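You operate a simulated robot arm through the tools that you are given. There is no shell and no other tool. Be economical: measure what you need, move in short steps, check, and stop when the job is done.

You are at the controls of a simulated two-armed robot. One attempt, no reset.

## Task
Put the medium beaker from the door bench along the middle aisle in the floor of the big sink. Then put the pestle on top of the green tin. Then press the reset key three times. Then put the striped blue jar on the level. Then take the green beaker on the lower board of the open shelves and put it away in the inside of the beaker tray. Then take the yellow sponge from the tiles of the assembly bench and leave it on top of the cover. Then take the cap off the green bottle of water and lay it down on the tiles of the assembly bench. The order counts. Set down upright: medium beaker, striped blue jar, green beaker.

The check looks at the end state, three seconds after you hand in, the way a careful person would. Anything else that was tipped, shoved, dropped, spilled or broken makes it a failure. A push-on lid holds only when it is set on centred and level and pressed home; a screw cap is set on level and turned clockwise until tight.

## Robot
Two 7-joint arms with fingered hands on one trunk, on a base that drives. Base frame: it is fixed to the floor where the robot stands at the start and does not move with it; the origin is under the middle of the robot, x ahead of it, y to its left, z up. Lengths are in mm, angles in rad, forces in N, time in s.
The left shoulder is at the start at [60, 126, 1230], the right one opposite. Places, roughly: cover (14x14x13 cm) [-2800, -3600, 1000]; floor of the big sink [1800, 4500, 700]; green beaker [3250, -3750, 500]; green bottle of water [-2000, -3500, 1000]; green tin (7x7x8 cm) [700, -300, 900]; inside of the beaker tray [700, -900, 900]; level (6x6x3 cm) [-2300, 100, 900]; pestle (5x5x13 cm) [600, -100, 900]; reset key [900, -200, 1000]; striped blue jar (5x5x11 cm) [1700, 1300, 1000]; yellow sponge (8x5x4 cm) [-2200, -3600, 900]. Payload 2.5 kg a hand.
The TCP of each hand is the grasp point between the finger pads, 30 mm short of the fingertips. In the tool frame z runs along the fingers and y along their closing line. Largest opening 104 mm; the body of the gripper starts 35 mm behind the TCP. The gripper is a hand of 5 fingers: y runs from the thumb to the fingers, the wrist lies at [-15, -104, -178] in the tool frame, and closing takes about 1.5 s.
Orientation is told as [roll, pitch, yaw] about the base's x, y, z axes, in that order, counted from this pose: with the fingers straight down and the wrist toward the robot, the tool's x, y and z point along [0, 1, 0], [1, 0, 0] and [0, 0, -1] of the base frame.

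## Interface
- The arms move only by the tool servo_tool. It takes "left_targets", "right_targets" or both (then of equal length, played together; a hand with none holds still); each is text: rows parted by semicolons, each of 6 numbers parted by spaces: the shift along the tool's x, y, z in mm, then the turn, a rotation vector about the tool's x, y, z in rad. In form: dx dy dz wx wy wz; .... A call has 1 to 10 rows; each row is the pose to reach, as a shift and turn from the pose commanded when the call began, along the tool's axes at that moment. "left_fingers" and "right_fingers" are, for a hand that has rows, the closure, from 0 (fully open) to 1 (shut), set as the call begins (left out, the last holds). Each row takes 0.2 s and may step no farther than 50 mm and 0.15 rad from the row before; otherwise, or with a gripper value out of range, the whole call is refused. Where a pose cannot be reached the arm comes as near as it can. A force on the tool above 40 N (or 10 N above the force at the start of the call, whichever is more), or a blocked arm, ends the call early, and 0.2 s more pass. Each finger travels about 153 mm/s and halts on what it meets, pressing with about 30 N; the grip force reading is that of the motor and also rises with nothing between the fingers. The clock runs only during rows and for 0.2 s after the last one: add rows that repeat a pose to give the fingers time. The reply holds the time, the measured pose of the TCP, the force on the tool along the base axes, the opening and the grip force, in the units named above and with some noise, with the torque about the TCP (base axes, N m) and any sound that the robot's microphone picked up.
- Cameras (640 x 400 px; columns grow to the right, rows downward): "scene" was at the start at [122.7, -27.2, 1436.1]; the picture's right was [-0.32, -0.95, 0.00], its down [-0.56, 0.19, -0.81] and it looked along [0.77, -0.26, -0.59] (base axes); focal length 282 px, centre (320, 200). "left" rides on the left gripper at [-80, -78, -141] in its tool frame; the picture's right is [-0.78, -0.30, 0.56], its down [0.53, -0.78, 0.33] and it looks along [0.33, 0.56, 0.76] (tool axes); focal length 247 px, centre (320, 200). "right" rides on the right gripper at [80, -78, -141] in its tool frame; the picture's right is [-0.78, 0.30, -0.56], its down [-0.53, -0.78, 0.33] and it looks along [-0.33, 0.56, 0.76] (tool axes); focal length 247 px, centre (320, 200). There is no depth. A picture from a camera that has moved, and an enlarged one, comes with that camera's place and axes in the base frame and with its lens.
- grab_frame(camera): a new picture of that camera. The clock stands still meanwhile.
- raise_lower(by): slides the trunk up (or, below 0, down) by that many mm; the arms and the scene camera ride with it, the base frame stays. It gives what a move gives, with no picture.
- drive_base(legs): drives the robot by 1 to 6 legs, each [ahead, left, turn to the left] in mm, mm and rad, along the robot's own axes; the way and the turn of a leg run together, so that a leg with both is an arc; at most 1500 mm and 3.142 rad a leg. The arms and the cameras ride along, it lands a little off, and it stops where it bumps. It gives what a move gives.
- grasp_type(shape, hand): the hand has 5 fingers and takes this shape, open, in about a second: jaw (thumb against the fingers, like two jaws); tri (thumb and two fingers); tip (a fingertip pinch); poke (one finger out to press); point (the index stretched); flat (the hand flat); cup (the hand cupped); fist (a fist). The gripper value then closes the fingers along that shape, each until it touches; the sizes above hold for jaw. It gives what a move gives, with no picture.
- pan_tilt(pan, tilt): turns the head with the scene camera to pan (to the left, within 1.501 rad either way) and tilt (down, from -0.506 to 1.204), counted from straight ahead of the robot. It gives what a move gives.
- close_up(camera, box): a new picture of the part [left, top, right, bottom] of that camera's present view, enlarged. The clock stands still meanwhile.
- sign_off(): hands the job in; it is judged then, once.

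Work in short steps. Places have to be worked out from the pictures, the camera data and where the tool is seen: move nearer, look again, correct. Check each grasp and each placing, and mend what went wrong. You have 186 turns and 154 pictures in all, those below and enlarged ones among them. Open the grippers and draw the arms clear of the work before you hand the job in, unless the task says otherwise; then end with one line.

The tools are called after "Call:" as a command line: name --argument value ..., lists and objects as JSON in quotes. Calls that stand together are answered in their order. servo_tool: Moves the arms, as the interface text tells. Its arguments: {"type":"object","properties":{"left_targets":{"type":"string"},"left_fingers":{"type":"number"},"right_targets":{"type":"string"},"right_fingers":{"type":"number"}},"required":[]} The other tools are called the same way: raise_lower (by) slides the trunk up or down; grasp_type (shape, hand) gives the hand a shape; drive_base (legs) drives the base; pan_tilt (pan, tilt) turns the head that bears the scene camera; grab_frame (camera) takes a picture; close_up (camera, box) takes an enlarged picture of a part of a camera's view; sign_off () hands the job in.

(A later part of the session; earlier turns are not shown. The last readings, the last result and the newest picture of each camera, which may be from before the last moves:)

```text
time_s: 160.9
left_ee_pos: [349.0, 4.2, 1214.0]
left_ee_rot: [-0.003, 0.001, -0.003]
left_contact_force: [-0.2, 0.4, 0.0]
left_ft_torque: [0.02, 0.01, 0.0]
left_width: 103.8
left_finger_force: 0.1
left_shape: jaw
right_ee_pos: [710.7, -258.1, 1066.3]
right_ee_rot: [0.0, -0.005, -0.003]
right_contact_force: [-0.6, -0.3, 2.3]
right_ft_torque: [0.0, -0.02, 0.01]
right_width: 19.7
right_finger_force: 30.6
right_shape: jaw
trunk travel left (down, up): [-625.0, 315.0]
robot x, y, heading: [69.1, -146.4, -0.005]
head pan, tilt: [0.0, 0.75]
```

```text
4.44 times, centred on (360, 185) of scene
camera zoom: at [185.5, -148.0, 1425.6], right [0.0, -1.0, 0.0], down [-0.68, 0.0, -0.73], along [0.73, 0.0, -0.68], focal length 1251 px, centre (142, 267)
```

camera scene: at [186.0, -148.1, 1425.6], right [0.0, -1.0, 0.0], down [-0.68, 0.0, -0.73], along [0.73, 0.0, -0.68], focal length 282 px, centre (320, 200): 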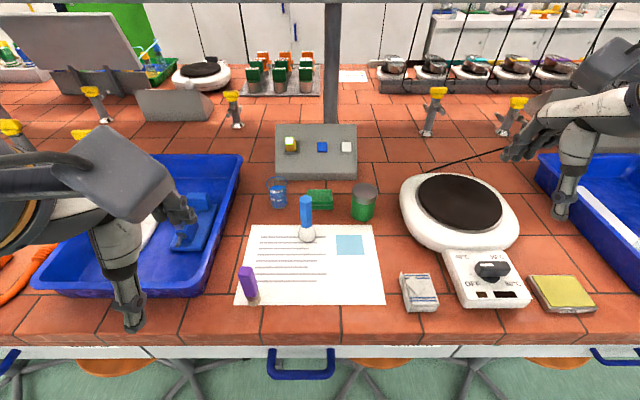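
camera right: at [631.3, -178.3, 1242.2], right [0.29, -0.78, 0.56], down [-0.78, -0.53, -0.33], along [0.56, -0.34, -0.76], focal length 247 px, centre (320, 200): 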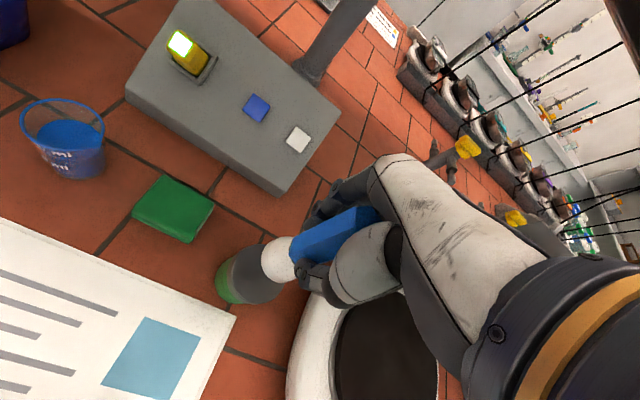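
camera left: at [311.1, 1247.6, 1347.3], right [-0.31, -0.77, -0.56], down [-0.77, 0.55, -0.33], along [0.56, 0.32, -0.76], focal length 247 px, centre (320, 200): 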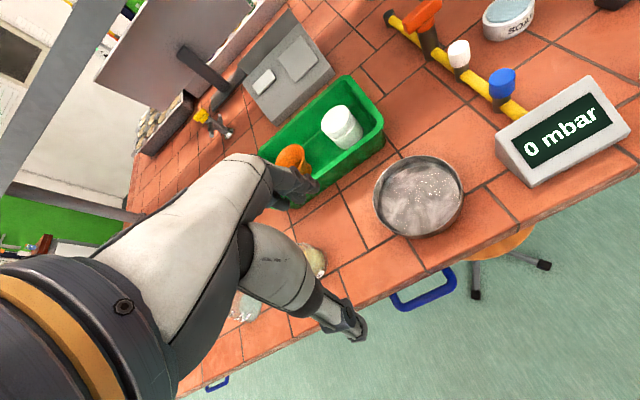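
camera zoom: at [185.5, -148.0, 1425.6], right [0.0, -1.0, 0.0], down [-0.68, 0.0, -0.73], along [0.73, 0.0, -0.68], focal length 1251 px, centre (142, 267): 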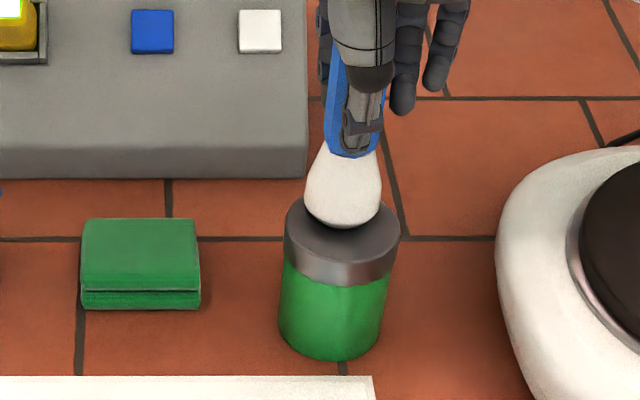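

Contact with lid, centred. Open the hand and check before lifting.

Call:
servo_tool --right_targets "0 0 0 0 0 0; 0 0 0 0 0 0; 0 0 0 0 0 0; 0 0 0 0 0 0; 0 0 0 0 0 0" --right_fingers 0

Call:
servo_tool --right_targets "0 0 -20 0 0 0; 0 0 -50 0 0 0; 0 0 -90 0 0 0; 0 0 -130 0 0 0; 0 0 -130 0 0 0"

Call:
grab_frame --camera "scene"

Call:
grab_frame --camera "right"

```text
time_s: 162.1
left_ee_pos: [349.1, 4.5, 1212.9]
left_ee_rot: [-0.003, 0.001, -0.004]
left_contact_force: [-0.3, 0.3, 0.4]
left_ft_torque: [0.0, 0.0, -0.02]
left_width: 103.8
left_finger_force: 0.0
left_shape: jaw
right_ee_pos: [710.9, -257.7, 1064.4]
right_ee_rot: [0.0, -0.004, -0.003]
right_contact_force: [-0.2, -0.2, -0.5]
right_ft_torque: [-0.03, 0.0, 0.0]
right_width: 103.3
right_finger_force: 0.0
right_shape: jaw
trunk travel left (down, up): [-625.0, 315.0]
robot x, y, heading: [62.5, -148.2, -0.005]
head pan, tilt: [0.0, 0.75]
```

```text
time_s: 163.3
left_ee_pos: [349.3, 4.1, 1213.1]
left_ee_rot: [-0.001, 0.002, -0.003]
left_contact_force: [-0.7, -0.7, 0.1]
left_ft_torque: [0.0, 0.0, 0.01]
left_width: 103.8
left_finger_force: 0.1
left_shape: jaw
right_ee_pos: [709.2, -259.8, 1195.5]
right_ee_rot: [0.0, -0.004, -0.004]
right_contact_force: [-0.2, -0.6, 0.3]
right_ft_torque: [0.01, 0.0, 0.01]
right_width: 103.4
right_finger_force: 0.1
right_shape: jaw
trunk travel left (down, up): [-625.0, 315.0]
robot x, y, heading: [61.8, -150.4, -0.004]
head pan, tilt: [0.0, 0.75]
```

```text
97 pictures are left
camera scene: at [186.1, -148.2, 1425.5], right [0.0, -1.0, 0.0], down [-0.68, 0.0, -0.73], along [0.73, 0.0, -0.68], focal length 282 px, centre (320, 200)
```

scene: 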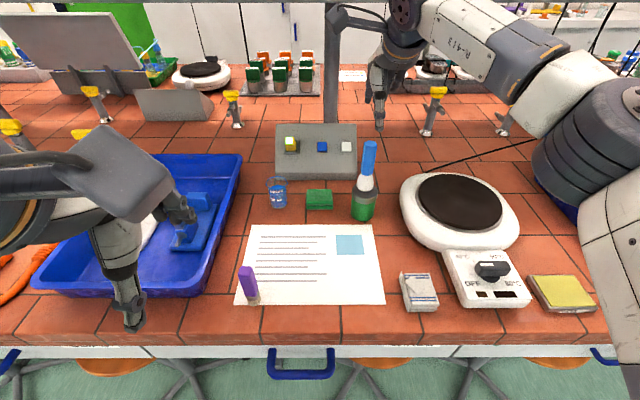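

```text
96 pictures are left
camera right: at [632.6, -178.5, 1335.9], right [0.29, -0.78, 0.56], down [-0.78, -0.53, -0.33], along [0.56, -0.34, -0.76], focal length 247 px, centre (320, 200)
```

right: 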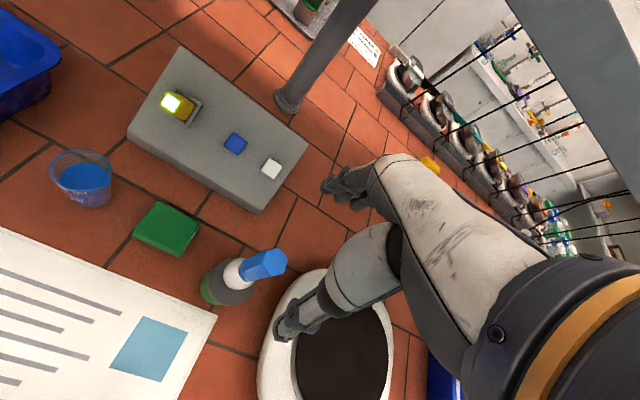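

Pestle stands on the tin. The blue key is at (898,-155,975) on a ~41° panel. I shape the left hand for poking, and look down to see base clearance to the stools.

Call:
grasp_type --shape "poke" --hand "left"

Call:
grab_frame --camera "left"

Call:
pan_tilt --pan 0.0 --tilt 1.2

Call:
grab_frame --camera "scene"

```text
time_s: 164.2
left_ee_pos: [348.7, 4.4, 1213.8]
left_ee_rot: [-0.002, 0.002, -0.003]
left_contact_force: [-0.4, -1.0, 0.1]
left_ft_torque: [0.0, 0.02, 0.02]
left_width: 0.0
left_finger_force: 0.0
left_shape: poke
right_ee_pos: [709.8, -259.0, 1194.9]
right_ee_rot: [0.0, -0.003, -0.004]
right_contact_force: [0.5, -0.7, -0.5]
right_ft_torque: [0.01, -0.03, 0.03]
right_width: 103.8
right_finger_force: 0.1
right_shape: jaw
trunk travel left (down, up): [-625.0, 315.0]
robot x, y, heading: [63.3, -148.4, -0.001]
head pan, tilt: [0.0, 0.75]
```

```text
95 pictures are left
camera left: at [271.7, -75.3, 1354.2], right [-0.3, -0.78, -0.56], down [-0.78, 0.54, -0.33], along [0.56, 0.33, -0.76], focal length 247 px, centre (320, 200)
```

left: 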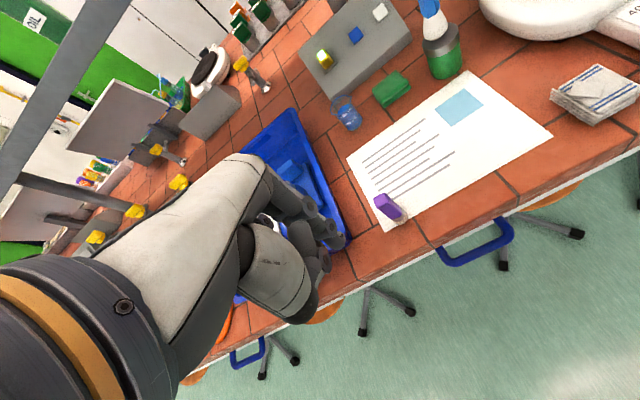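

```text
time_s: 165.1
left_ee_pos: [349.0, 4.1, 1214.1]
left_ee_rot: [0.0, 0.003, -0.003]
left_contact_force: [-0.1, 1.5, -0.7]
left_ft_torque: [-0.01, -0.03, 0.0]
left_width: 0.0
left_finger_force: 0.1
left_shape: poke
right_ee_pos: [709.2, -258.5, 1195.0]
right_ee_rot: [0.001, -0.003, -0.003]
right_contact_force: [-0.5, 0.3, 0.6]
right_ft_torque: [0.05, 0.01, 0.0]
right_width: 103.5
right_finger_force: 0.0
right_shape: jaw
trunk travel left (down, up): [-625.0, 315.0]
robot x, y, heading: [63.0, -147.7, -0.002]
head pan, tilt: [0.0, 1.201]
```

```text
94 pictures are left
camera scene: at [159.1, -148.0, 1393.8], right [0.0, -1.0, 0.0], down [-0.93, 0.0, -0.36], along [0.36, 0.0, -0.93], focal length 282 px, centre (320, 200)
```

scene: 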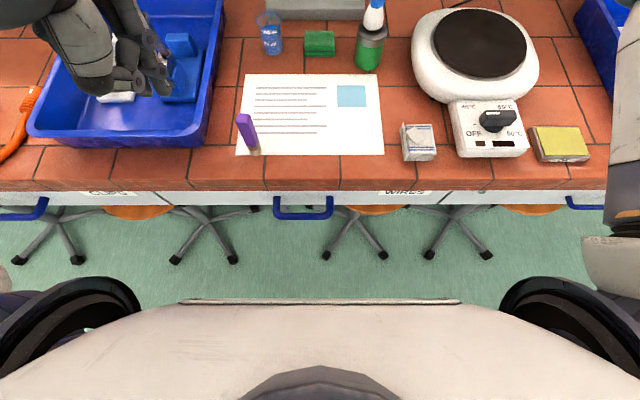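

The base front is only ~120 mm ahead of the axis, so there's room to go forward. I zoom on the poke hand to learn where the index tip is.

Call:
close_up --camera "left" --box '[220, 160, 380, 330]'

Call:
close_up --camera "scene" --box '[20, 0, 220, 125]'

```text
2.35 times, centred on (300, 245) of left
camera zoom: at [271.7, -75.3, 1354.2], right [-0.3, -0.78, -0.56], down [-0.78, 0.54, -0.33], along [0.56, 0.33, -0.76], focal length 581 px, centre (367, 94)
```

zoom: 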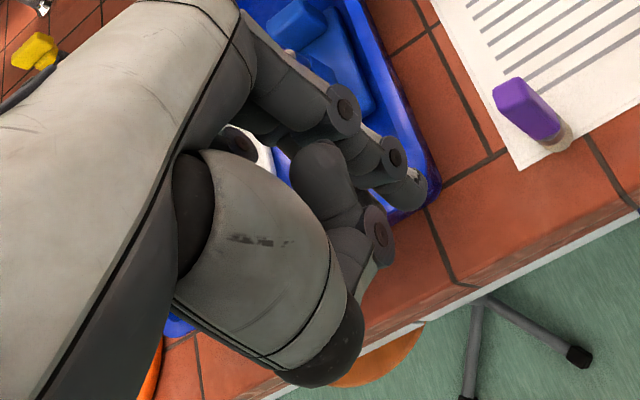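

```text
3.20 times, centred on (120, 62) of scene
camera zoom: at [159.1, -148.0, 1393.8], right [0.0, -1.0, 0.0], down [-0.93, 0.0, -0.36], along [0.36, 0.0, -0.93], focal length 901 px, centre (960, 640)
```

zoom: 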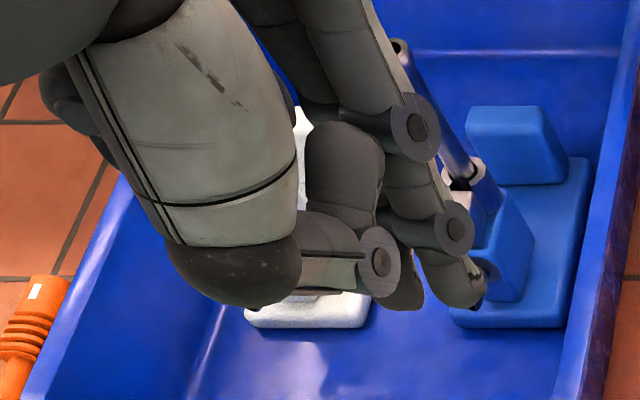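

Index tip is ≈(-4.5,4.6,35) from the TCP in the tool frame. I pull the right hand away from the pestle, then drive closer.

Call:
servo_tool --right_targets "0 0 -10 0 0 0; -25 -35 -15 0 0 0; -50 -75 -15 0 0 0; -75 -115 -15 0 0 0; -100 -155 -15 0 0 0; -125 -195 -15 0 0 0; -150 -230 -15 0 0 0; -150 -230 -15 0 0 0"

Call:
drive_base --legs '[[0, -60, 0], [100, 0, 0]]'

Call:
servo_tool --left_targets "-12 42 0 -0.09 0 0; -24 84 0 -0.18 0 0; -36 126 0 -0.27 0 0; -48 168 0 -0.36 0 0; -60 210 0 -0.45 0 0; -72 252 0 -0.54 0 0; -84 294 0 -0.63 0 0; -94 330 0 -0.72 0 0; -94 330 0 -0.72 0 0"

```text
time_s: 166.9
left_ee_pos: [349.7, 4.5, 1213.3]
left_ee_rot: [-0.003, 0.002, -0.003]
left_contact_force: [-0.3, -0.4, -0.1]
left_ft_torque: [0.03, 0.0, 0.0]
left_width: 0.0
left_finger_force: 0.0
left_shape: poke
right_ee_pos: [479.1, -408.5, 1208.2]
right_ee_rot: [-0.002, -0.003, -0.003]
right_contact_force: [0.1, -0.8, 0.8]
right_ft_torque: [0.0, 0.01, -0.01]
right_width: 103.6
right_finger_force: 0.0
right_shape: jaw
trunk travel left (down, up): [-625.0, 315.0]
robot x, y, heading: [64.0, -149.2, -0.003]
head pan, tilt: [0.0, 1.201]
```

```text
time_s: 168.6
left_ee_pos: [448.6, -56.4, 1213.6]
left_ee_rot: [-0.002, 0.002, -0.004]
left_contact_force: [1.1, 0.6, -0.7]
left_ft_torque: [0.01, 0.03, 0.0]
left_width: 0.0
left_finger_force: 0.0
left_shape: poke
right_ee_pos: [580.6, -467.1, 1207.7]
right_ee_rot: [0.001, -0.004, -0.003]
right_contact_force: [1.4, 0.3, -1.0]
right_ft_torque: [0.01, 0.01, 0.01]
right_width: 103.6
right_finger_force: 0.1
right_shape: jaw
trunk travel left (down, up): [-625.0, 315.0]
robot x, y, heading: [162.3, -209.0, 0.0]
head pan, tilt: [0.0, 1.201]
```

```text
time_s: 170.6
left_ee_pos: [778.7, -150.7, 1213.5]
left_ee_rot: [0.0, -0.721, -0.001]
left_contact_force: [0.2, 0.9, 0.1]
left_ft_torque: [-0.01, -0.01, -0.03]
left_width: 0.0
left_finger_force: 0.0
left_shape: poke
right_ee_pos: [578.9, -467.4, 1208.5]
right_ee_rot: [0.0, -0.004, -0.003]
right_contact_force: [0.0, -0.3, 0.5]
right_ft_torque: [0.04, -0.02, 0.0]
right_width: 104.0
right_finger_force: 0.1
right_shape: jaw
trunk travel left (down, up): [-625.0, 315.0]
robot x, y, heading: [165.0, -207.4, -0.002]
head pan, tilt: [0.0, 1.201]
```

The hand now tilts 41° forward. Look at the key from the left camera and the scene.

Call:
pan_tilt --pan 0.0 --tilt 0.75

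Call:
grab_frame --camera "scene"

Call:
grab_frame --camera "left"

```text
time_s: 171.5
left_ee_pos: [779.3, -151.4, 1211.4]
left_ee_rot: [-0.001, -0.718, -0.002]
left_contact_force: [-0.5, -0.3, 0.1]
left_ft_torque: [0.02, 0.01, -0.04]
left_width: 0.1
left_finger_force: 0.0
left_shape: poke
right_ee_pos: [579.7, -467.1, 1208.4]
right_ee_rot: [0.0, -0.004, -0.006]
right_contact_force: [-0.6, -0.4, 0.9]
right_ft_torque: [-0.04, -0.01, 0.0]
right_width: 103.6
right_finger_force: 0.0
right_shape: jaw
trunk travel left (down, up): [-625.0, 315.0]
robot x, y, heading: [163.1, -208.2, -0.003]
head pan, tilt: [0.0, 0.75]
```

```text
91 pictures are left
camera scene: at [285.1, -208.5, 1425.4], right [0.0, -1.0, 0.0], down [-0.68, 0.0, -0.73], along [0.73, 0.0, -0.68], focal length 282 px, centre (320, 200)
```

scene: 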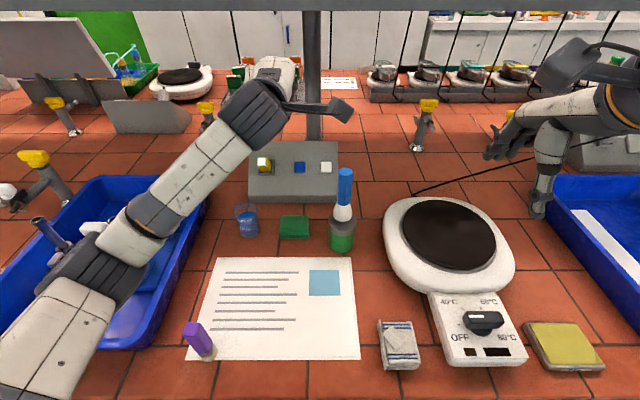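

```text
90 pictures are left
camera left: at [627.9, -230.2, 1267.5], right [0.14, -0.78, -0.61], down [-0.36, 0.54, -0.76], along [0.92, 0.33, -0.21], focal length 247 px, centre (320, 200)
```

left: 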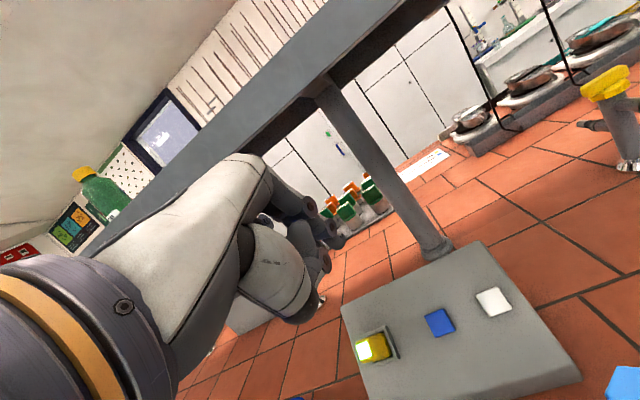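

Key confirmed at (897,-156,975). Zoom to see any labels on the keys.

Call:
close_up --camera "left" --box '[340, 260, 560, 398]'

```text
2.90 times, centred on (450, 329) of left
camera zoom: at [627.9, -230.2, 1267.5], right [0.14, -0.78, -0.61], down [-0.36, 0.54, -0.76], along [0.92, 0.33, -0.21], focal length 716 px, centre (-57, -174)
```

zoom: 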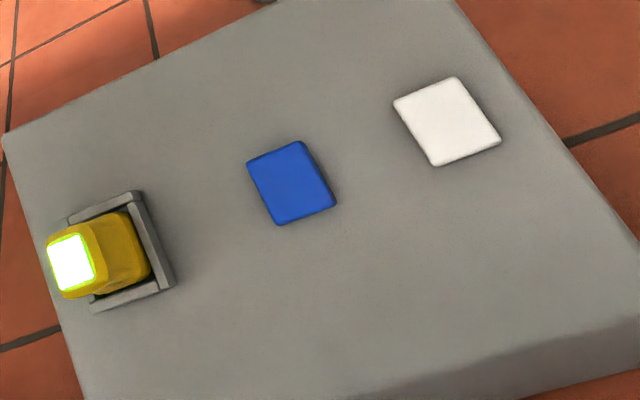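

No labels; blue is the customary reset colour and matches the given place, so I take blue. Moving to a pre-press pose 40 mm off the key.

Call:
servo_tool --left_targets "0 -14 36 0 0 0; 0 -28 72 0 0 0; 0 -42 108 0 0 0; 0 -57 145 0 0 0; 0 -71 181 0 0 0; 0 -71 181 0 0 0"

Call:
grab_frame --camera "left"

Call:
close_up --camera "scene" --box '[220, 80, 380, 220]'

```text
time_s: 172.9
left_ee_pos: [845.4, -151.2, 1028.9]
left_ee_rot: [0.003, -0.718, -0.002]
left_contact_force: [0.4, -0.2, -0.4]
left_ft_torque: [0.0, 0.02, 0.04]
left_width: 0.1
left_finger_force: 0.0
left_shape: poke
right_ee_pos: [578.8, -468.9, 1208.7]
right_ee_rot: [0.0, -0.003, -0.004]
right_contact_force: [0.0, -0.5, -0.3]
right_ft_torque: [-0.01, 0.03, -0.04]
right_width: 103.4
right_finger_force: 0.2
right_shape: jaw
trunk travel left (down, up): [-625.0, 315.0]
robot x, y, heading: [163.4, -211.2, -0.004]
head pan, tilt: [0.0, 0.75]
```

```text
88 pictures are left
camera left: at [693.2, -230.2, 1084.5], right [0.14, -0.78, -0.61], down [-0.36, 0.54, -0.76], along [0.92, 0.33, -0.21], focal length 247 px, centre (320, 200)
```

left: 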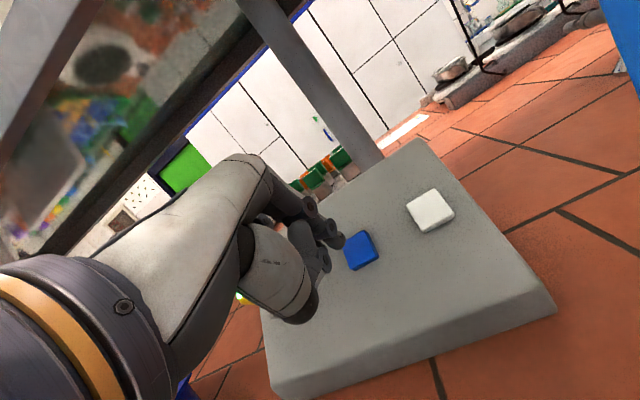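

```text
2.86 times, centred on (300, 150) of scene
camera zoom: at [285.0, -208.5, 1425.5], right [0.0, -1.0, 0.0], down [-0.68, 0.0, -0.73], along [0.73, 0.0, -0.68], focal length 804 px, centre (377, 343)
```

zoom: 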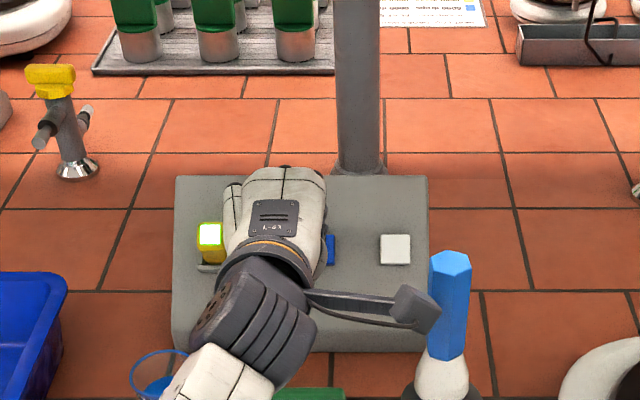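

The camera bracket is very close to the pestle. I back off and roll the hand about its poke axis so the bracket swings to the left.

Call:
servo_tool --left_targets "0 0 -40 0 0 0; 0 0 -60 0 0 0; 0 0 -60 0 0 0.14; 0 0 -60 0 0 0.28; 0 0 -60 0 0 0.42; 0 0 -60 0 0 0.55; 0 0 -60 0 0 0.55"

Call:
close_up --camera "scene" --box '[220, 80, 380, 220]'

```text
time_s: 174.5
left_ee_pos: [804.2, -151.1, 1074.6]
left_ee_rot: [0.426, -0.597, -0.688]
left_contact_force: [0.3, 0.2, 0.5]
left_ft_torque: [0.0, 0.0, -0.01]
left_width: 0.3
left_finger_force: 0.0
left_shape: poke
right_ee_pos: [579.4, -468.2, 1209.3]
right_ee_rot: [0.002, -0.003, -0.002]
right_contact_force: [0.6, -0.5, -0.1]
right_ft_torque: [0.04, -0.01, 0.01]
right_width: 104.0
right_finger_force: 0.0
right_shape: jaw
trunk travel left (down, up): [-625.0, 315.0]
robot x, y, heading: [163.9, -210.7, -0.004]
head pan, tilt: [0.0, 0.75]
```

```text
2.86 times, centred on (300, 150) of scene
camera zoom: at [285.1, -208.6, 1425.5], right [0.0, -1.0, 0.0], down [-0.68, 0.0, -0.73], along [0.73, 0.0, -0.68], focal length 804 px, centre (377, 343)
```

zoom: 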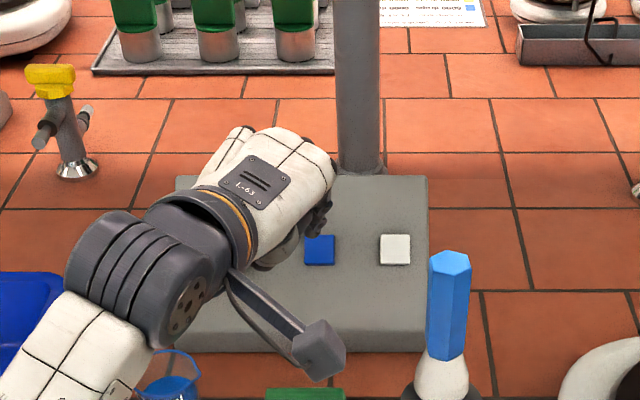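

Bracket is clear now. I advance along the poke axis to about 15 mm before the key.

Call:
servo_tool --left_targets "1 1 30 0 0 0; 2 1 60 0 0 0; 2.7 1.9 85 0 0 0; 2.7 1.9 85 0 0 0"

Call:
close_up --camera "left" --box '[220, 140, 420, 300]'

Call:
close_up --camera "scene" --box '[220, 80, 380, 220]'

```text
time_s: 175.5
left_ee_pos: [862.7, -151.1, 1013.8]
left_ee_rot: [0.43, -0.597, -0.688]
left_contact_force: [-0.6, -0.2, 0.3]
left_ft_torque: [-0.02, -0.01, -0.02]
left_width: 0.2
left_finger_force: 0.1
left_shape: poke
right_ee_pos: [579.3, -468.1, 1208.7]
right_ee_rot: [0.001, -0.003, -0.003]
right_contact_force: [0.3, 0.9, -0.6]
right_ft_torque: [0.03, -0.02, -0.03]
right_width: 103.6
right_finger_force: 0.0
right_shape: jaw
trunk travel left (down, up): [-625.0, 315.0]
robot x, y, heading: [160.5, -208.5, -0.006]
head pan, tilt: [0.0, 0.75]
```

```text
2.50 times, centred on (320, 220) of left
camera zoom: at [688.0, -177.7, 1048.1], right [-0.13, -0.51, -0.85], down [-0.07, 0.86, -0.5], along [0.99, -0.01, -0.14], focal length 617 px, centre (320, 150)
```

zoom: 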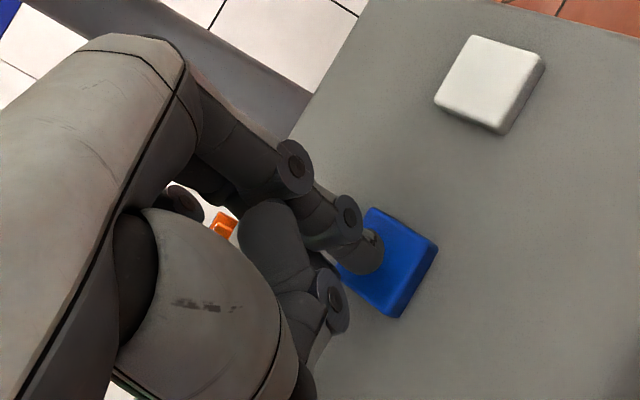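

```text
2.86 times, centred on (300, 150) of scene
camera zoom: at [285.0, -208.5, 1425.5], right [0.0, -1.0, 0.0], down [-0.68, 0.0, -0.73], along [0.73, 0.0, -0.68], focal length 804 px, centre (377, 343)
```

zoom: 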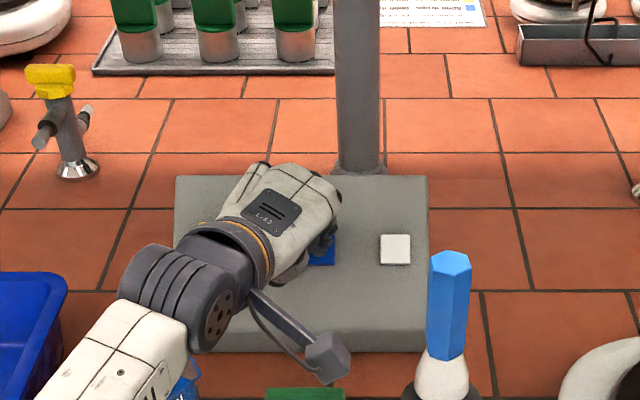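

Tip is aimed at the blue key. Press 1: advance in small steps, watching force and sound, then withdraw.

Call:
servo_tool --left_targets "0 0 6 0 0 0; 0 0 12 0 0 0; 0 0 15 0 0 0; 0 0 18 0 0 0; 0 0 20 0 0 0; 0 0 22 0 0 0; 0 0 22 0 0 0"

```text
time_s: 177.1
left_ee_pos: [874.2, -153.4, 1003.7]
left_ee_rot: [0.435, -0.609, -0.695]
left_contact_force: [-17.5, -4.0, 20.2]
left_ft_torque: [-0.14, -0.02, -0.11]
left_width: 0.0
left_finger_force: 0.1
left_shape: poke
right_ee_pos: [575.1, -469.2, 1210.6]
right_ee_rot: [-0.001, -0.009, -0.004]
right_contact_force: [0.8, -0.4, -0.1]
right_ft_torque: [0.01, -0.01, 0.03]
right_width: 103.8
right_finger_force: 0.0
right_shape: jaw
trunk travel left (down, up): [-625.0, 315.0]
robot x, y, heading: [160.2, -207.7, -0.006]
head pan, tilt: [0.0, 0.75]
heard: click
```

A click at 27 N: one press. Withdraw fully and repeat.

Call:
servo_tool --left_targets "0 0 -10 0 0 0; 0 0 -20 0 0 0; 0 0 -20 0 0 0"

Call:
servo_tool --left_targets "0 0 6 0 0 0; 0 0 12 0 0 0; 0 0 16 0 0 0; 0 0 18 0 0 0; 0 0 20 0 0 0; 0 0 20 0 0 0"

Call:
servo_tool --left_targets "0 0 -10 0 0 0; 0 0 -20 0 0 0; 0 0 -20 0 0 0"

```text
time_s: 177.9
left_ee_pos: [862.9, -148.4, 1009.7]
left_ee_rot: [0.427, -0.591, -0.686]
left_contact_force: [-0.7, 0.7, 0.2]
left_ft_torque: [-0.03, 0.04, 0.0]
left_width: 0.0
left_finger_force: 0.0
left_shape: poke
right_ee_pos: [579.1, -468.0, 1209.4]
right_ee_rot: [0.0, -0.004, -0.005]
right_contact_force: [-0.2, 0.9, -0.3]
right_ft_torque: [0.01, -0.01, -0.01]
right_width: 103.7
right_finger_force: 0.1
right_shape: jaw
trunk travel left (down, up): [-625.0, 315.0]
robot x, y, heading: [162.8, -207.7, -0.007]
head pan, tilt: [0.0, 0.75]
```

```text
time_s: 179.3
left_ee_pos: [874.7, -153.2, 1003.5]
left_ee_rot: [0.433, -0.608, -0.693]
left_contact_force: [-17.9, -5.8, 19.0]
left_ft_torque: [-0.17, 0.12, -0.15]
left_width: 0.0
left_finger_force: 0.1
left_shape: poke
right_ee_pos: [576.6, -469.1, 1210.2]
right_ee_rot: [0.0, -0.007, -0.002]
right_contact_force: [0.8, 0.3, 0.5]
right_ft_torque: [0.02, 0.02, -0.04]
right_width: 103.8
right_finger_force: 0.0
right_shape: jaw
trunk travel left (down, up): [-625.0, 315.0]
robot x, y, heading: [161.5, -211.9, -0.002]
head pan, tilt: [0.0, 0.75]
heard: click
```

```text
time_s: 180.1
left_ee_pos: [863.1, -148.6, 1009.0]
left_ee_rot: [0.427, -0.59, -0.684]
left_contact_force: [0.3, -0.1, 0.1]
left_ft_torque: [0.0, 0.02, -0.01]
left_width: 0.0
left_finger_force: 0.0
left_shape: poke
right_ee_pos: [578.6, -468.2, 1209.2]
right_ee_rot: [-0.001, -0.005, -0.003]
right_contact_force: [-0.6, -0.4, 0.8]
right_ft_torque: [0.02, -0.02, 0.02]
right_width: 103.6
right_finger_force: 0.0
right_shape: jaw
trunk travel left (down, up): [-625.0, 315.0]
robot x, y, heading: [163.9, -211.4, -0.002]
head pan, tilt: [0.0, 0.75]
```

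Second click. Third press, then withdraw further.

Call:
servo_tool --left_targets "0 0 6 0 0 0; 0 0 12 0 0 0; 0 0 16 0 0 0; 0 0 18 0 0 0; 0 0 20 0 0 0; 0 0 20 0 0 0"

Call:
servo_tool --left_targets "0 0 -20 0 0 0; 0 0 -50 0 0 0; 0 0 -80 0 0 0; 0 0 -80 0 0 0"

Call:
grab_frame --camera "left"

```text
time_s: 181.5
left_ee_pos: [874.1, -153.3, 1003.9]
left_ee_rot: [0.435, -0.61, -0.693]
left_contact_force: [-17.4, -5.6, 19.0]
left_ft_torque: [-0.22, 0.09, -0.16]
left_width: 0.2
left_finger_force: 0.0
left_shape: poke
right_ee_pos: [575.6, -468.8, 1210.8]
right_ee_rot: [0.001, -0.009, -0.004]
right_contact_force: [0.3, 0.3, 0.0]
right_ft_torque: [-0.01, -0.02, 0.01]
right_width: 103.7
right_finger_force: 0.0
right_shape: jaw
trunk travel left (down, up): [-625.0, 315.0]
robot x, y, heading: [159.3, -209.8, -0.003]
head pan, tilt: [0.0, 0.75]
heard: click
```

```text
time_s: 182.5
left_ee_pos: [825.1, -147.7, 1057.2]
left_ee_rot: [0.428, -0.597, -0.684]
left_contact_force: [-0.3, -0.4, 0.4]
left_ft_torque: [0.01, -0.01, 0.0]
left_width: 0.1
left_finger_force: 0.1
left_shape: poke
right_ee_pos: [579.1, -468.7, 1209.5]
right_ee_rot: [-0.001, -0.002, -0.004]
right_contact_force: [-1.2, 0.5, -0.1]
right_ft_torque: [0.01, -0.01, 0.0]
right_width: 103.9
right_finger_force: 0.0
right_shape: jaw
trunk travel left (down, up): [-625.0, 315.0]
robot x, y, heading: [161.7, -208.0, -0.001]
head pan, tilt: [0.0, 0.75]
```

```text
83 pictures are left
camera left: at [650.6, -176.7, 1091.1], right [-0.13, -0.51, -0.85], down [-0.07, 0.86, -0.5], along [0.99, -0.01, -0.15], focal length 247 px, centre (320, 200)
```

left: 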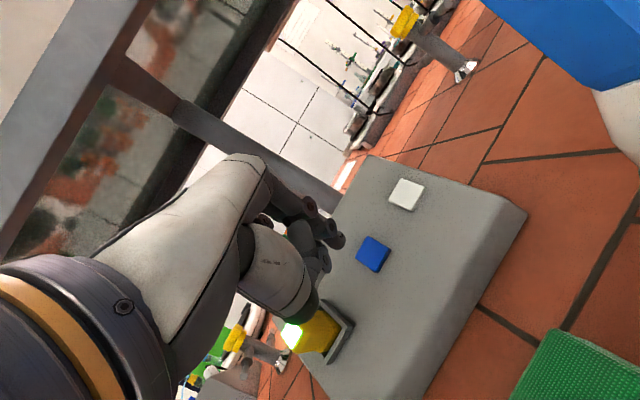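

Three clicks, key back up. I retract the left hand up, back, and level it.

Call:
servo_tool --left_targets "15 24 -32 0 0 0; 30 48 -64 0 0 0; 45 73 -97 0 0 0; 38 40 -125 0.1 -0.028 -0.075; 31 6 -153 0.2 -0.056 -0.15; 24 -27 -182 0.3 -0.085 -0.225; 16 -60 -210 0.4 -0.113 -0.3; 9 -94 -238 0.5 -0.141 -0.375; 2 -127 -267 0.6 -0.17 -0.45; -5 -161 -295 0.7 -0.198 -0.525"

Call:
grasp_type --shape "jaw" --hand "left"

Call:
grab_frame --camera "scene"

```text
time_s: 184.7
left_ee_pos: [524.1, -68.8, 1188.0]
left_ee_rot: [0.0, 0.0, -0.001]
left_contact_force: [0.4, -0.2, -0.2]
left_ft_torque: [0.0, -0.04, 0.0]
left_width: 0.0
left_finger_force: 0.1
left_shape: poke
right_ee_pos: [578.2, -467.4, 1208.5]
right_ee_rot: [0.001, -0.006, -0.002]
right_contact_force: [-0.4, 1.5, -0.3]
right_ft_torque: [0.04, 0.03, -0.01]
right_width: 103.6
right_finger_force: 0.1
right_shape: jaw
trunk travel left (down, up): [-625.0, 315.0]
robot x, y, heading: [163.7, -207.6, -0.004]
head pan, tilt: [0.0, 0.75]
```

```text
time_s: 185.6
left_ee_pos: [525.8, -69.8, 1186.5]
left_ee_rot: [-0.001, 0.001, -0.002]
left_contact_force: [0.4, -0.4, -0.1]
left_ft_torque: [-0.01, 0.0, -0.02]
left_width: 104.0
left_finger_force: 0.1
left_shape: jaw
right_ee_pos: [578.6, -468.1, 1207.8]
right_ee_rot: [0.001, -0.003, -0.003]
right_contact_force: [0.1, -0.2, -0.4]
right_ft_torque: [-0.01, -0.03, 0.0]
right_width: 103.7
right_finger_force: 0.0
right_shape: jaw
trunk travel left (down, up): [-625.0, 315.0]
robot x, y, heading: [162.9, -209.8, -0.002]
head pan, tilt: [0.0, 0.75]
```

```text
82 pictures are left
camera scene: at [285.2, -208.5, 1425.5], right [0.0, -1.0, 0.0], down [-0.68, 0.0, -0.73], along [0.73, 0.0, -0.68], focal length 282 px, centre (320, 200)
```

scene: 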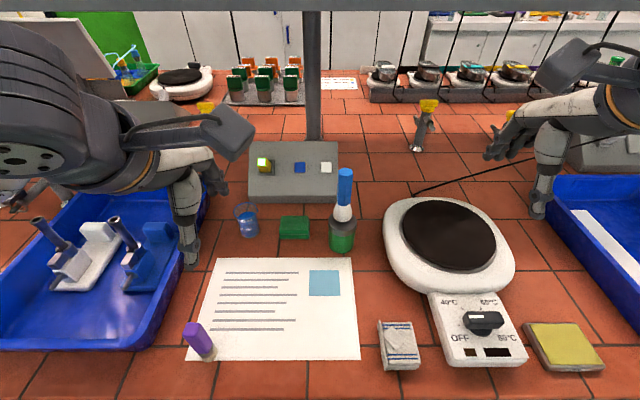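

All well on the bench. Next the striped jar on the island's door side; I drive round the +y end.

Call:
drive_base --legs '[[-310, 0, 0], [0, 0, 1.572], [1500, 0, 0], [1500, 0, 0], [450, 0, 0], [0, -1500, 0]]'

Call:
pan_tilt --pan -1.2 --tilt 0.35

Call:
grab_frame --camera "scene"

```text
time_s: 214.9
left_ee_pos: [1198.6, 3593.7, 1187.9]
left_ee_rot: [0.002, 0.0, 1.558]
left_contact_force: [0.3, -0.7, 0.1]
left_ft_torque: [-0.01, 0.01, -0.02]
left_width: 103.7
left_finger_force: 0.0
left_shape: jaw
right_ee_pos: [1596.7, 3642.3, 1208.3]
right_ee_rot: [0.0, -0.003, 1.557]
right_contact_force: [0.6, 0.8, -0.5]
right_ft_torque: [-0.01, 0.0, 0.05]
right_width: 103.6
right_finger_force: 0.1
right_shape: jaw
trunk travel left (down, up): [-625.0, 315.0]
robot x, y, heading: [1335.3, 3230.3, 1.559]
head pan, tilt: [0.0, 0.75]
```

```text
time_s: 216.3
left_ee_pos: [1198.0, 3593.5, 1186.8]
left_ee_rot: [0.0, 0.0, 1.56]
left_contact_force: [-0.1, -0.7, 0.3]
left_ft_torque: [-0.01, -0.02, -0.02]
left_width: 103.9
left_finger_force: 0.1
left_shape: jaw
right_ee_pos: [1596.5, 3644.7, 1208.5]
right_ee_rot: [0.002, -0.003, 1.558]
right_contact_force: [0.1, -0.1, 0.5]
right_ft_torque: [-0.02, 0.02, -0.02]
right_width: 103.7
right_finger_force: 0.1
right_shape: jaw
trunk travel left (down, up): [-625.0, 315.0]
robot x, y, heading: [1333.6, 3228.9, 1.556]
head pan, tilt: [-1.201, 0.351]
```

```text
81 pictures are left
camera scene: at [1422.1, 3303.4, 1461.1], right [0.35, -0.94, 0.0], down [-0.32, -0.12, -0.94], along [0.88, 0.33, -0.34], focal length 282 px, centre (320, 200)
```

scene: 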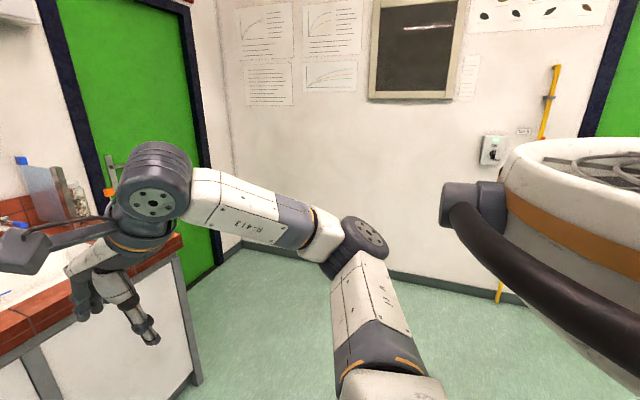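

Wide aisle on the door side (wall at x≈3570). Continue: strafe, turn to face -x, and move along the island's door side.

Call:
drive_base --legs '[[0, -1200, 0], [0, 0, 1.572], [0, 1500, 0], [0, 300, 0]]'

Call:
pan_tilt --pan 0.0 --tilt 0.6

Call:
grab_frame --camera "scene"

```text
time_s: 234.8
left_ee_pos: [2163.6, 1293.6, 1186.6]
left_ee_rot: [-0.002, 0.0, 3.139]
left_contact_force: [-0.2, 0.0, -0.3]
left_ft_torque: [0.02, 0.02, 0.02]
left_width: 103.8
left_finger_force: 0.1
left_shape: jaw
right_ee_pos: [2110.0, 1690.6, 1208.9]
right_ee_rot: [-0.001, -0.003, 3.137]
right_contact_force: [-0.5, -0.6, -0.6]
right_ft_torque: [0.0, 0.01, -0.03]
right_width: 103.9
right_finger_force: 0.1
right_shape: jaw
trunk travel left (down, up): [-625.0, 315.0]
robot x, y, heading: [2527.7, 1432.5, 3.141]
head pan, tilt: [-1.201, 0.351]
```

```text
time_s: 236.2
left_ee_pos: [2163.6, 1293.3, 1187.1]
left_ee_rot: [-0.002, 0.001, 3.137]
left_contact_force: [-0.1, -0.1, 0.0]
left_ft_torque: [0.04, 0.02, -0.03]
left_width: 104.0
left_finger_force: 0.0
left_shape: jaw
right_ee_pos: [2110.4, 1691.0, 1208.9]
right_ee_rot: [0.0, -0.003, 3.138]
right_contact_force: [-0.3, -0.5, -0.4]
right_ft_torque: [0.0, 0.02, 0.01]
right_width: 103.9
right_finger_force: 0.1
right_shape: jaw
trunk travel left (down, up): [-625.0, 315.0]
robot x, y, heading: [2527.4, 1430.5, 3.138]
head pan, tilt: [0.0, 0.6]
```

```text
80 pictures are left
camera scene: at [2398.1, 1434.5, 1438.4], right [0.0, 1.0, 0.0], down [0.56, 0.0, -0.83], along [-0.83, 0.0, -0.56], focal length 282 px, centre (320, 200)
```

scene: 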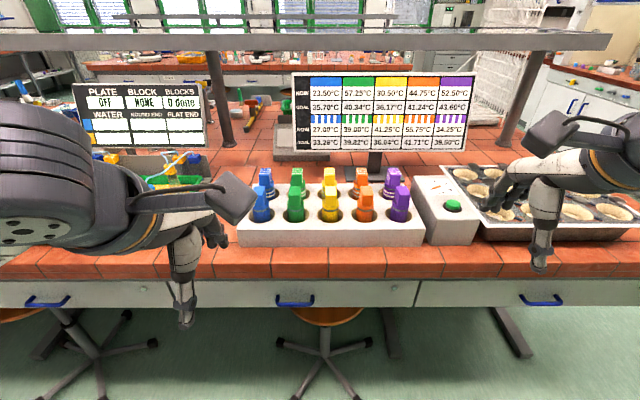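

A rack of ten jars with a display. Zoom to tell striped from plain.

Call:
close_up --camera "scene" --box '[220, 150, 480, 260]'

Call:
close_up --camera "scene" --box '[60, 60, 500, 250]'

```text
2.46 times, centred on (350, 205) of scene
camera zoom: at [2398.1, 1434.5, 1438.4], right [0.0, 1.0, 0.0], down [0.56, 0.0, -0.83], along [-0.83, 0.0, -0.56], focal length 693 px, centre (246, 188)
```

zoom: 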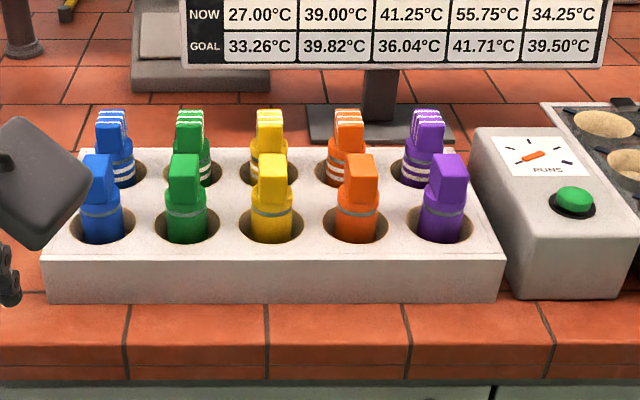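

```text
1.45 times, centred on (280, 155) of scene
camera zoom: at [2398.1, 1434.5, 1438.4], right [0.0, 1.0, 0.0], down [0.56, 0.0, -0.83], along [-0.83, 0.0, -0.56], focal length 409 px, centre (378, 266)
```

zoom: 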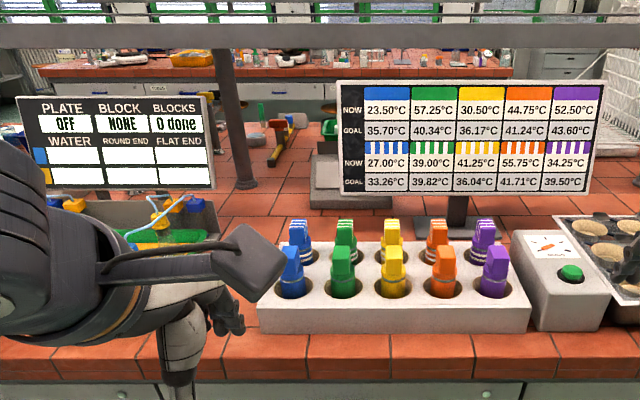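

The striped blue jar is at the back-left of the block (≈(1620,1260)). I drive 240 mm closer and view with the left camera.

Call:
drive_base --legs '[[240, 0, 0]]'

Call:
servo_tool --left_targets "0 40 0 0 0 0; 0 80 0 0 0 0; 0 120 0 0 0 0; 0 160 0 0 0 0; 0 200 0 0 0 0; 0 200 0 0 0 0"

Call:
grab_frame --camera "left"

Call:
grab_frame --camera "scene"

```text
time_s: 238.0
left_ee_pos: [1920.8, 1294.1, 1187.2]
left_ee_rot: [-0.002, 0.001, 3.139]
left_contact_force: [0.7, 0.9, 0.4]
left_ft_torque: [-0.02, -0.04, 0.0]
left_width: 103.9
left_finger_force: 0.1
left_shape: jaw
right_ee_pos: [1868.0, 1692.3, 1208.1]
right_ee_rot: [0.001, -0.004, 3.138]
right_contact_force: [0.4, -1.4, 0.0]
right_ft_torque: [0.0, -0.02, -0.02]
right_width: 103.5
right_finger_force: 0.0
right_shape: jaw
trunk travel left (down, up): [-625.0, 315.0]
robot x, y, heading: [2285.8, 1430.4, 3.138]
head pan, tilt: [0.0, 0.6]
```

```text
time_s: 239.4
left_ee_pos: [1721.9, 1295.3, 1186.7]
left_ee_rot: [0.0, -0.002, 3.136]
left_contact_force: [-0.6, 0.0, 0.0]
left_ft_torque: [0.0, -0.02, 0.01]
left_width: 104.0
left_finger_force: 0.1
left_shape: jaw
right_ee_pos: [1868.2, 1692.8, 1209.2]
right_ee_rot: [-0.001, -0.003, 3.139]
right_contact_force: [-0.4, 0.1, 0.1]
right_ft_torque: [0.0, -0.02, -0.02]
right_width: 103.7
right_finger_force: 0.2
right_shape: jaw
trunk travel left (down, up): [-625.0, 315.0]
robot x, y, heading: [2279.6, 1434.7, 3.135]
head pan, tilt: [0.0, 0.6]
```

```text
77 pictures are left
camera left: at [1800.5, 1374.9, 1327.5], right [0.3, 0.77, -0.56], down [0.77, -0.54, -0.33], along [-0.56, -0.33, -0.76], focal length 247 px, centre (320, 200)
```

left: 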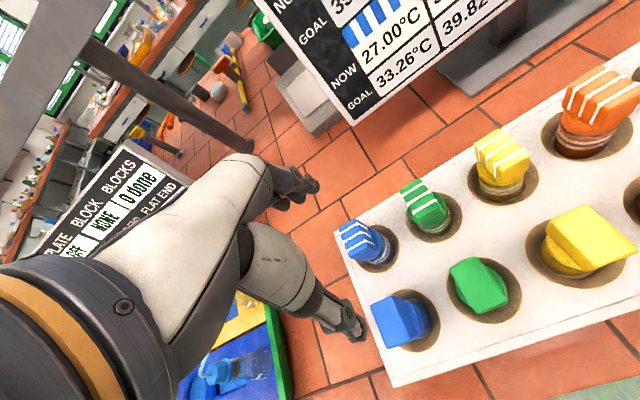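

```text
76 pictures are left
camera scene: at [2156.3, 1435.2, 1438.4], right [0.0, 1.0, 0.0], down [0.56, 0.0, -0.83], along [-0.83, 0.0, -0.56], focal length 282 px, centre (320, 200)
```

scene: 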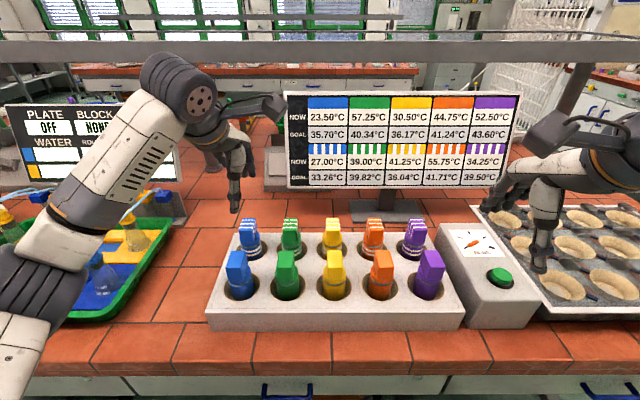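

Zoom in to see the jar's geometry.

Call:
close_up --camera "left" --box '[320, 180, 480, 360]'

Call:
close_up --camera "scene" --box '[200, 200, 330, 310]'

```text
2.22 times, centred on (400, 270) of left
camera zoom: at [1800.5, 1374.9, 1327.5], right [0.3, 0.77, -0.56], down [0.77, -0.54, -0.33], along [-0.56, -0.33, -0.76], focal length 549 px, centre (142, 44)
```

zoom: 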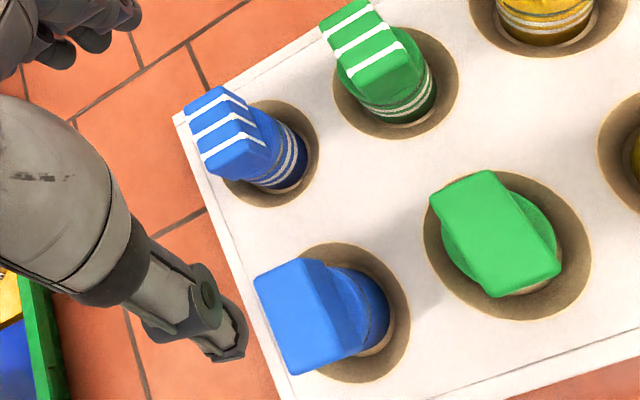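

```text
3.64 times, centred on (265, 255) of scene
camera zoom: at [2156.3, 1435.2, 1438.4], right [0.0, 1.0, 0.0], down [0.56, 0.0, -0.83], along [-0.83, 0.0, -0.56], focal length 1024 px, centre (520, 0)
```

zoom: 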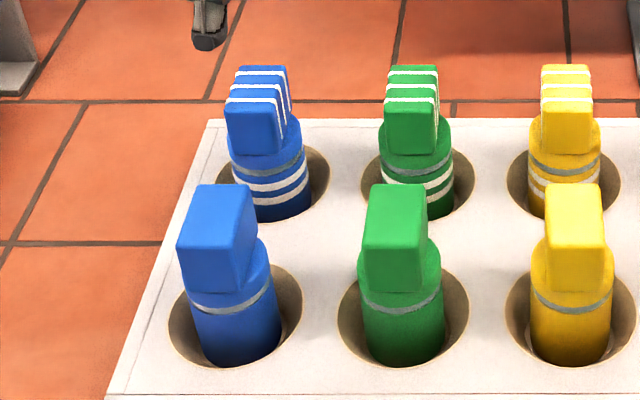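

Jar tab top is at ≈(1666,1281,1046), the tab runs along x. I move above it with the fingers slightly narrowed and check.

Call:
servo_tool --left_targets "7 28 10 0 0 0; 14 56 30 0 0 0; 14 56 70 0 0 0; 14 56 90 0 0 0; 14 56 90 0 0 0" --left_fingers 0.15

Call:
grab_frame --camera "left"

Call:
close_up --camera "scene" --box '[160, 150, 330, 310]'

```text
time_s: 240.6
left_ee_pos: [1666.6, 1283.1, 1097.0]
left_ee_rot: [-0.002, -0.002, 3.136]
left_contact_force: [-0.6, 0.1, -0.5]
left_ft_torque: [-0.02, -0.06, -0.01]
left_width: 88.4
left_finger_force: 0.1
left_shape: jaw
right_ee_pos: [1869.0, 1692.9, 1209.1]
right_ee_rot: [0.0, -0.004, 3.138]
right_contact_force: [-0.1, 0.2, -1.3]
right_ft_torque: [0.03, 0.0, -0.03]
right_width: 103.9
right_finger_force: 0.0
right_shape: jaw
trunk travel left (down, up): [-625.0, 315.0]
robot x, y, heading: [2281.7, 1433.2, 3.139]
head pan, tilt: [0.0, 0.6]
```

```text
73 pictures are left
camera left: at [1744.0, 1362.3, 1237.9], right [0.3, 0.78, -0.56], down [0.77, -0.54, -0.33], along [-0.56, -0.33, -0.76], focal length 247 px, centre (320, 200)
```

left: 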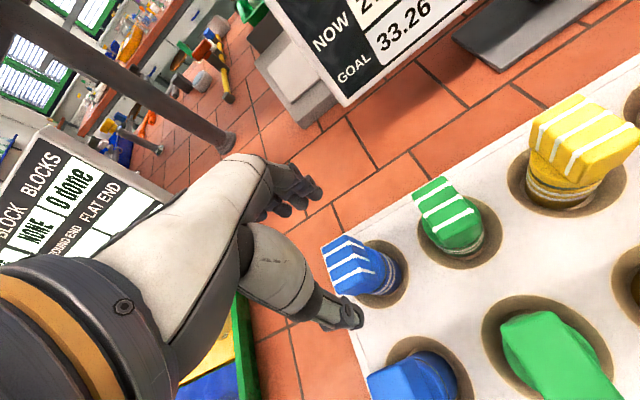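

```text
2.50 times, centred on (245, 230) of scene
camera zoom: at [2156.1, 1435.4, 1438.4], right [0.0, 1.0, 0.0], down [0.56, 0.0, -0.83], along [-0.83, 0.0, -0.56], focal length 704 px, centre (508, 125)
```

zoom: 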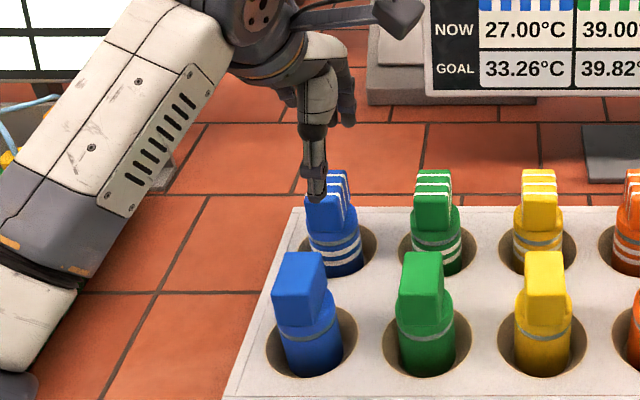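

Aligned in x and y. Descend to TCP z≈1022 and close.

Call:
servo_tool --left_targets "0 0 25 0 0 0; 0 0 45 0 0 0; 0 0 60 0 0 0; 0 0 73 0 0 0; 0 0 73 0 0 0"

Call:
grab_frame --camera "left"

```text
time_s: 241.8
left_ee_pos: [1665.8, 1280.9, 1024.3]
left_ee_rot: [-0.001, 0.001, 3.139]
left_contact_force: [-0.3, 0.7, 0.1]
left_ft_torque: [-0.02, 0.02, -0.01]
left_width: 88.7
left_finger_force: 0.1
left_shape: jaw
right_ee_pos: [1867.0, 1692.4, 1209.6]
right_ee_rot: [-0.001, -0.002, 3.138]
right_contact_force: [-0.1, -0.1, -0.2]
right_ft_torque: [-0.01, 0.04, 0.01]
right_width: 103.7
right_finger_force: 0.0
right_shape: jaw
trunk travel left (down, up): [-625.0, 315.0]
robot x, y, heading: [2283.8, 1435.9, 3.14]
head pan, tilt: [0.0, 0.6]
```

```text
71 pictures are left
camera left: at [1743.9, 1361.1, 1164.5], right [0.3, 0.78, -0.56], down [0.77, -0.54, -0.33], along [-0.56, -0.33, -0.76], focal length 247 px, centre (320, 200)
```

left: 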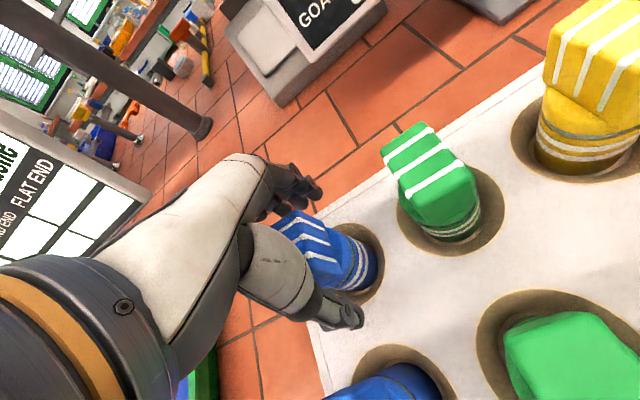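

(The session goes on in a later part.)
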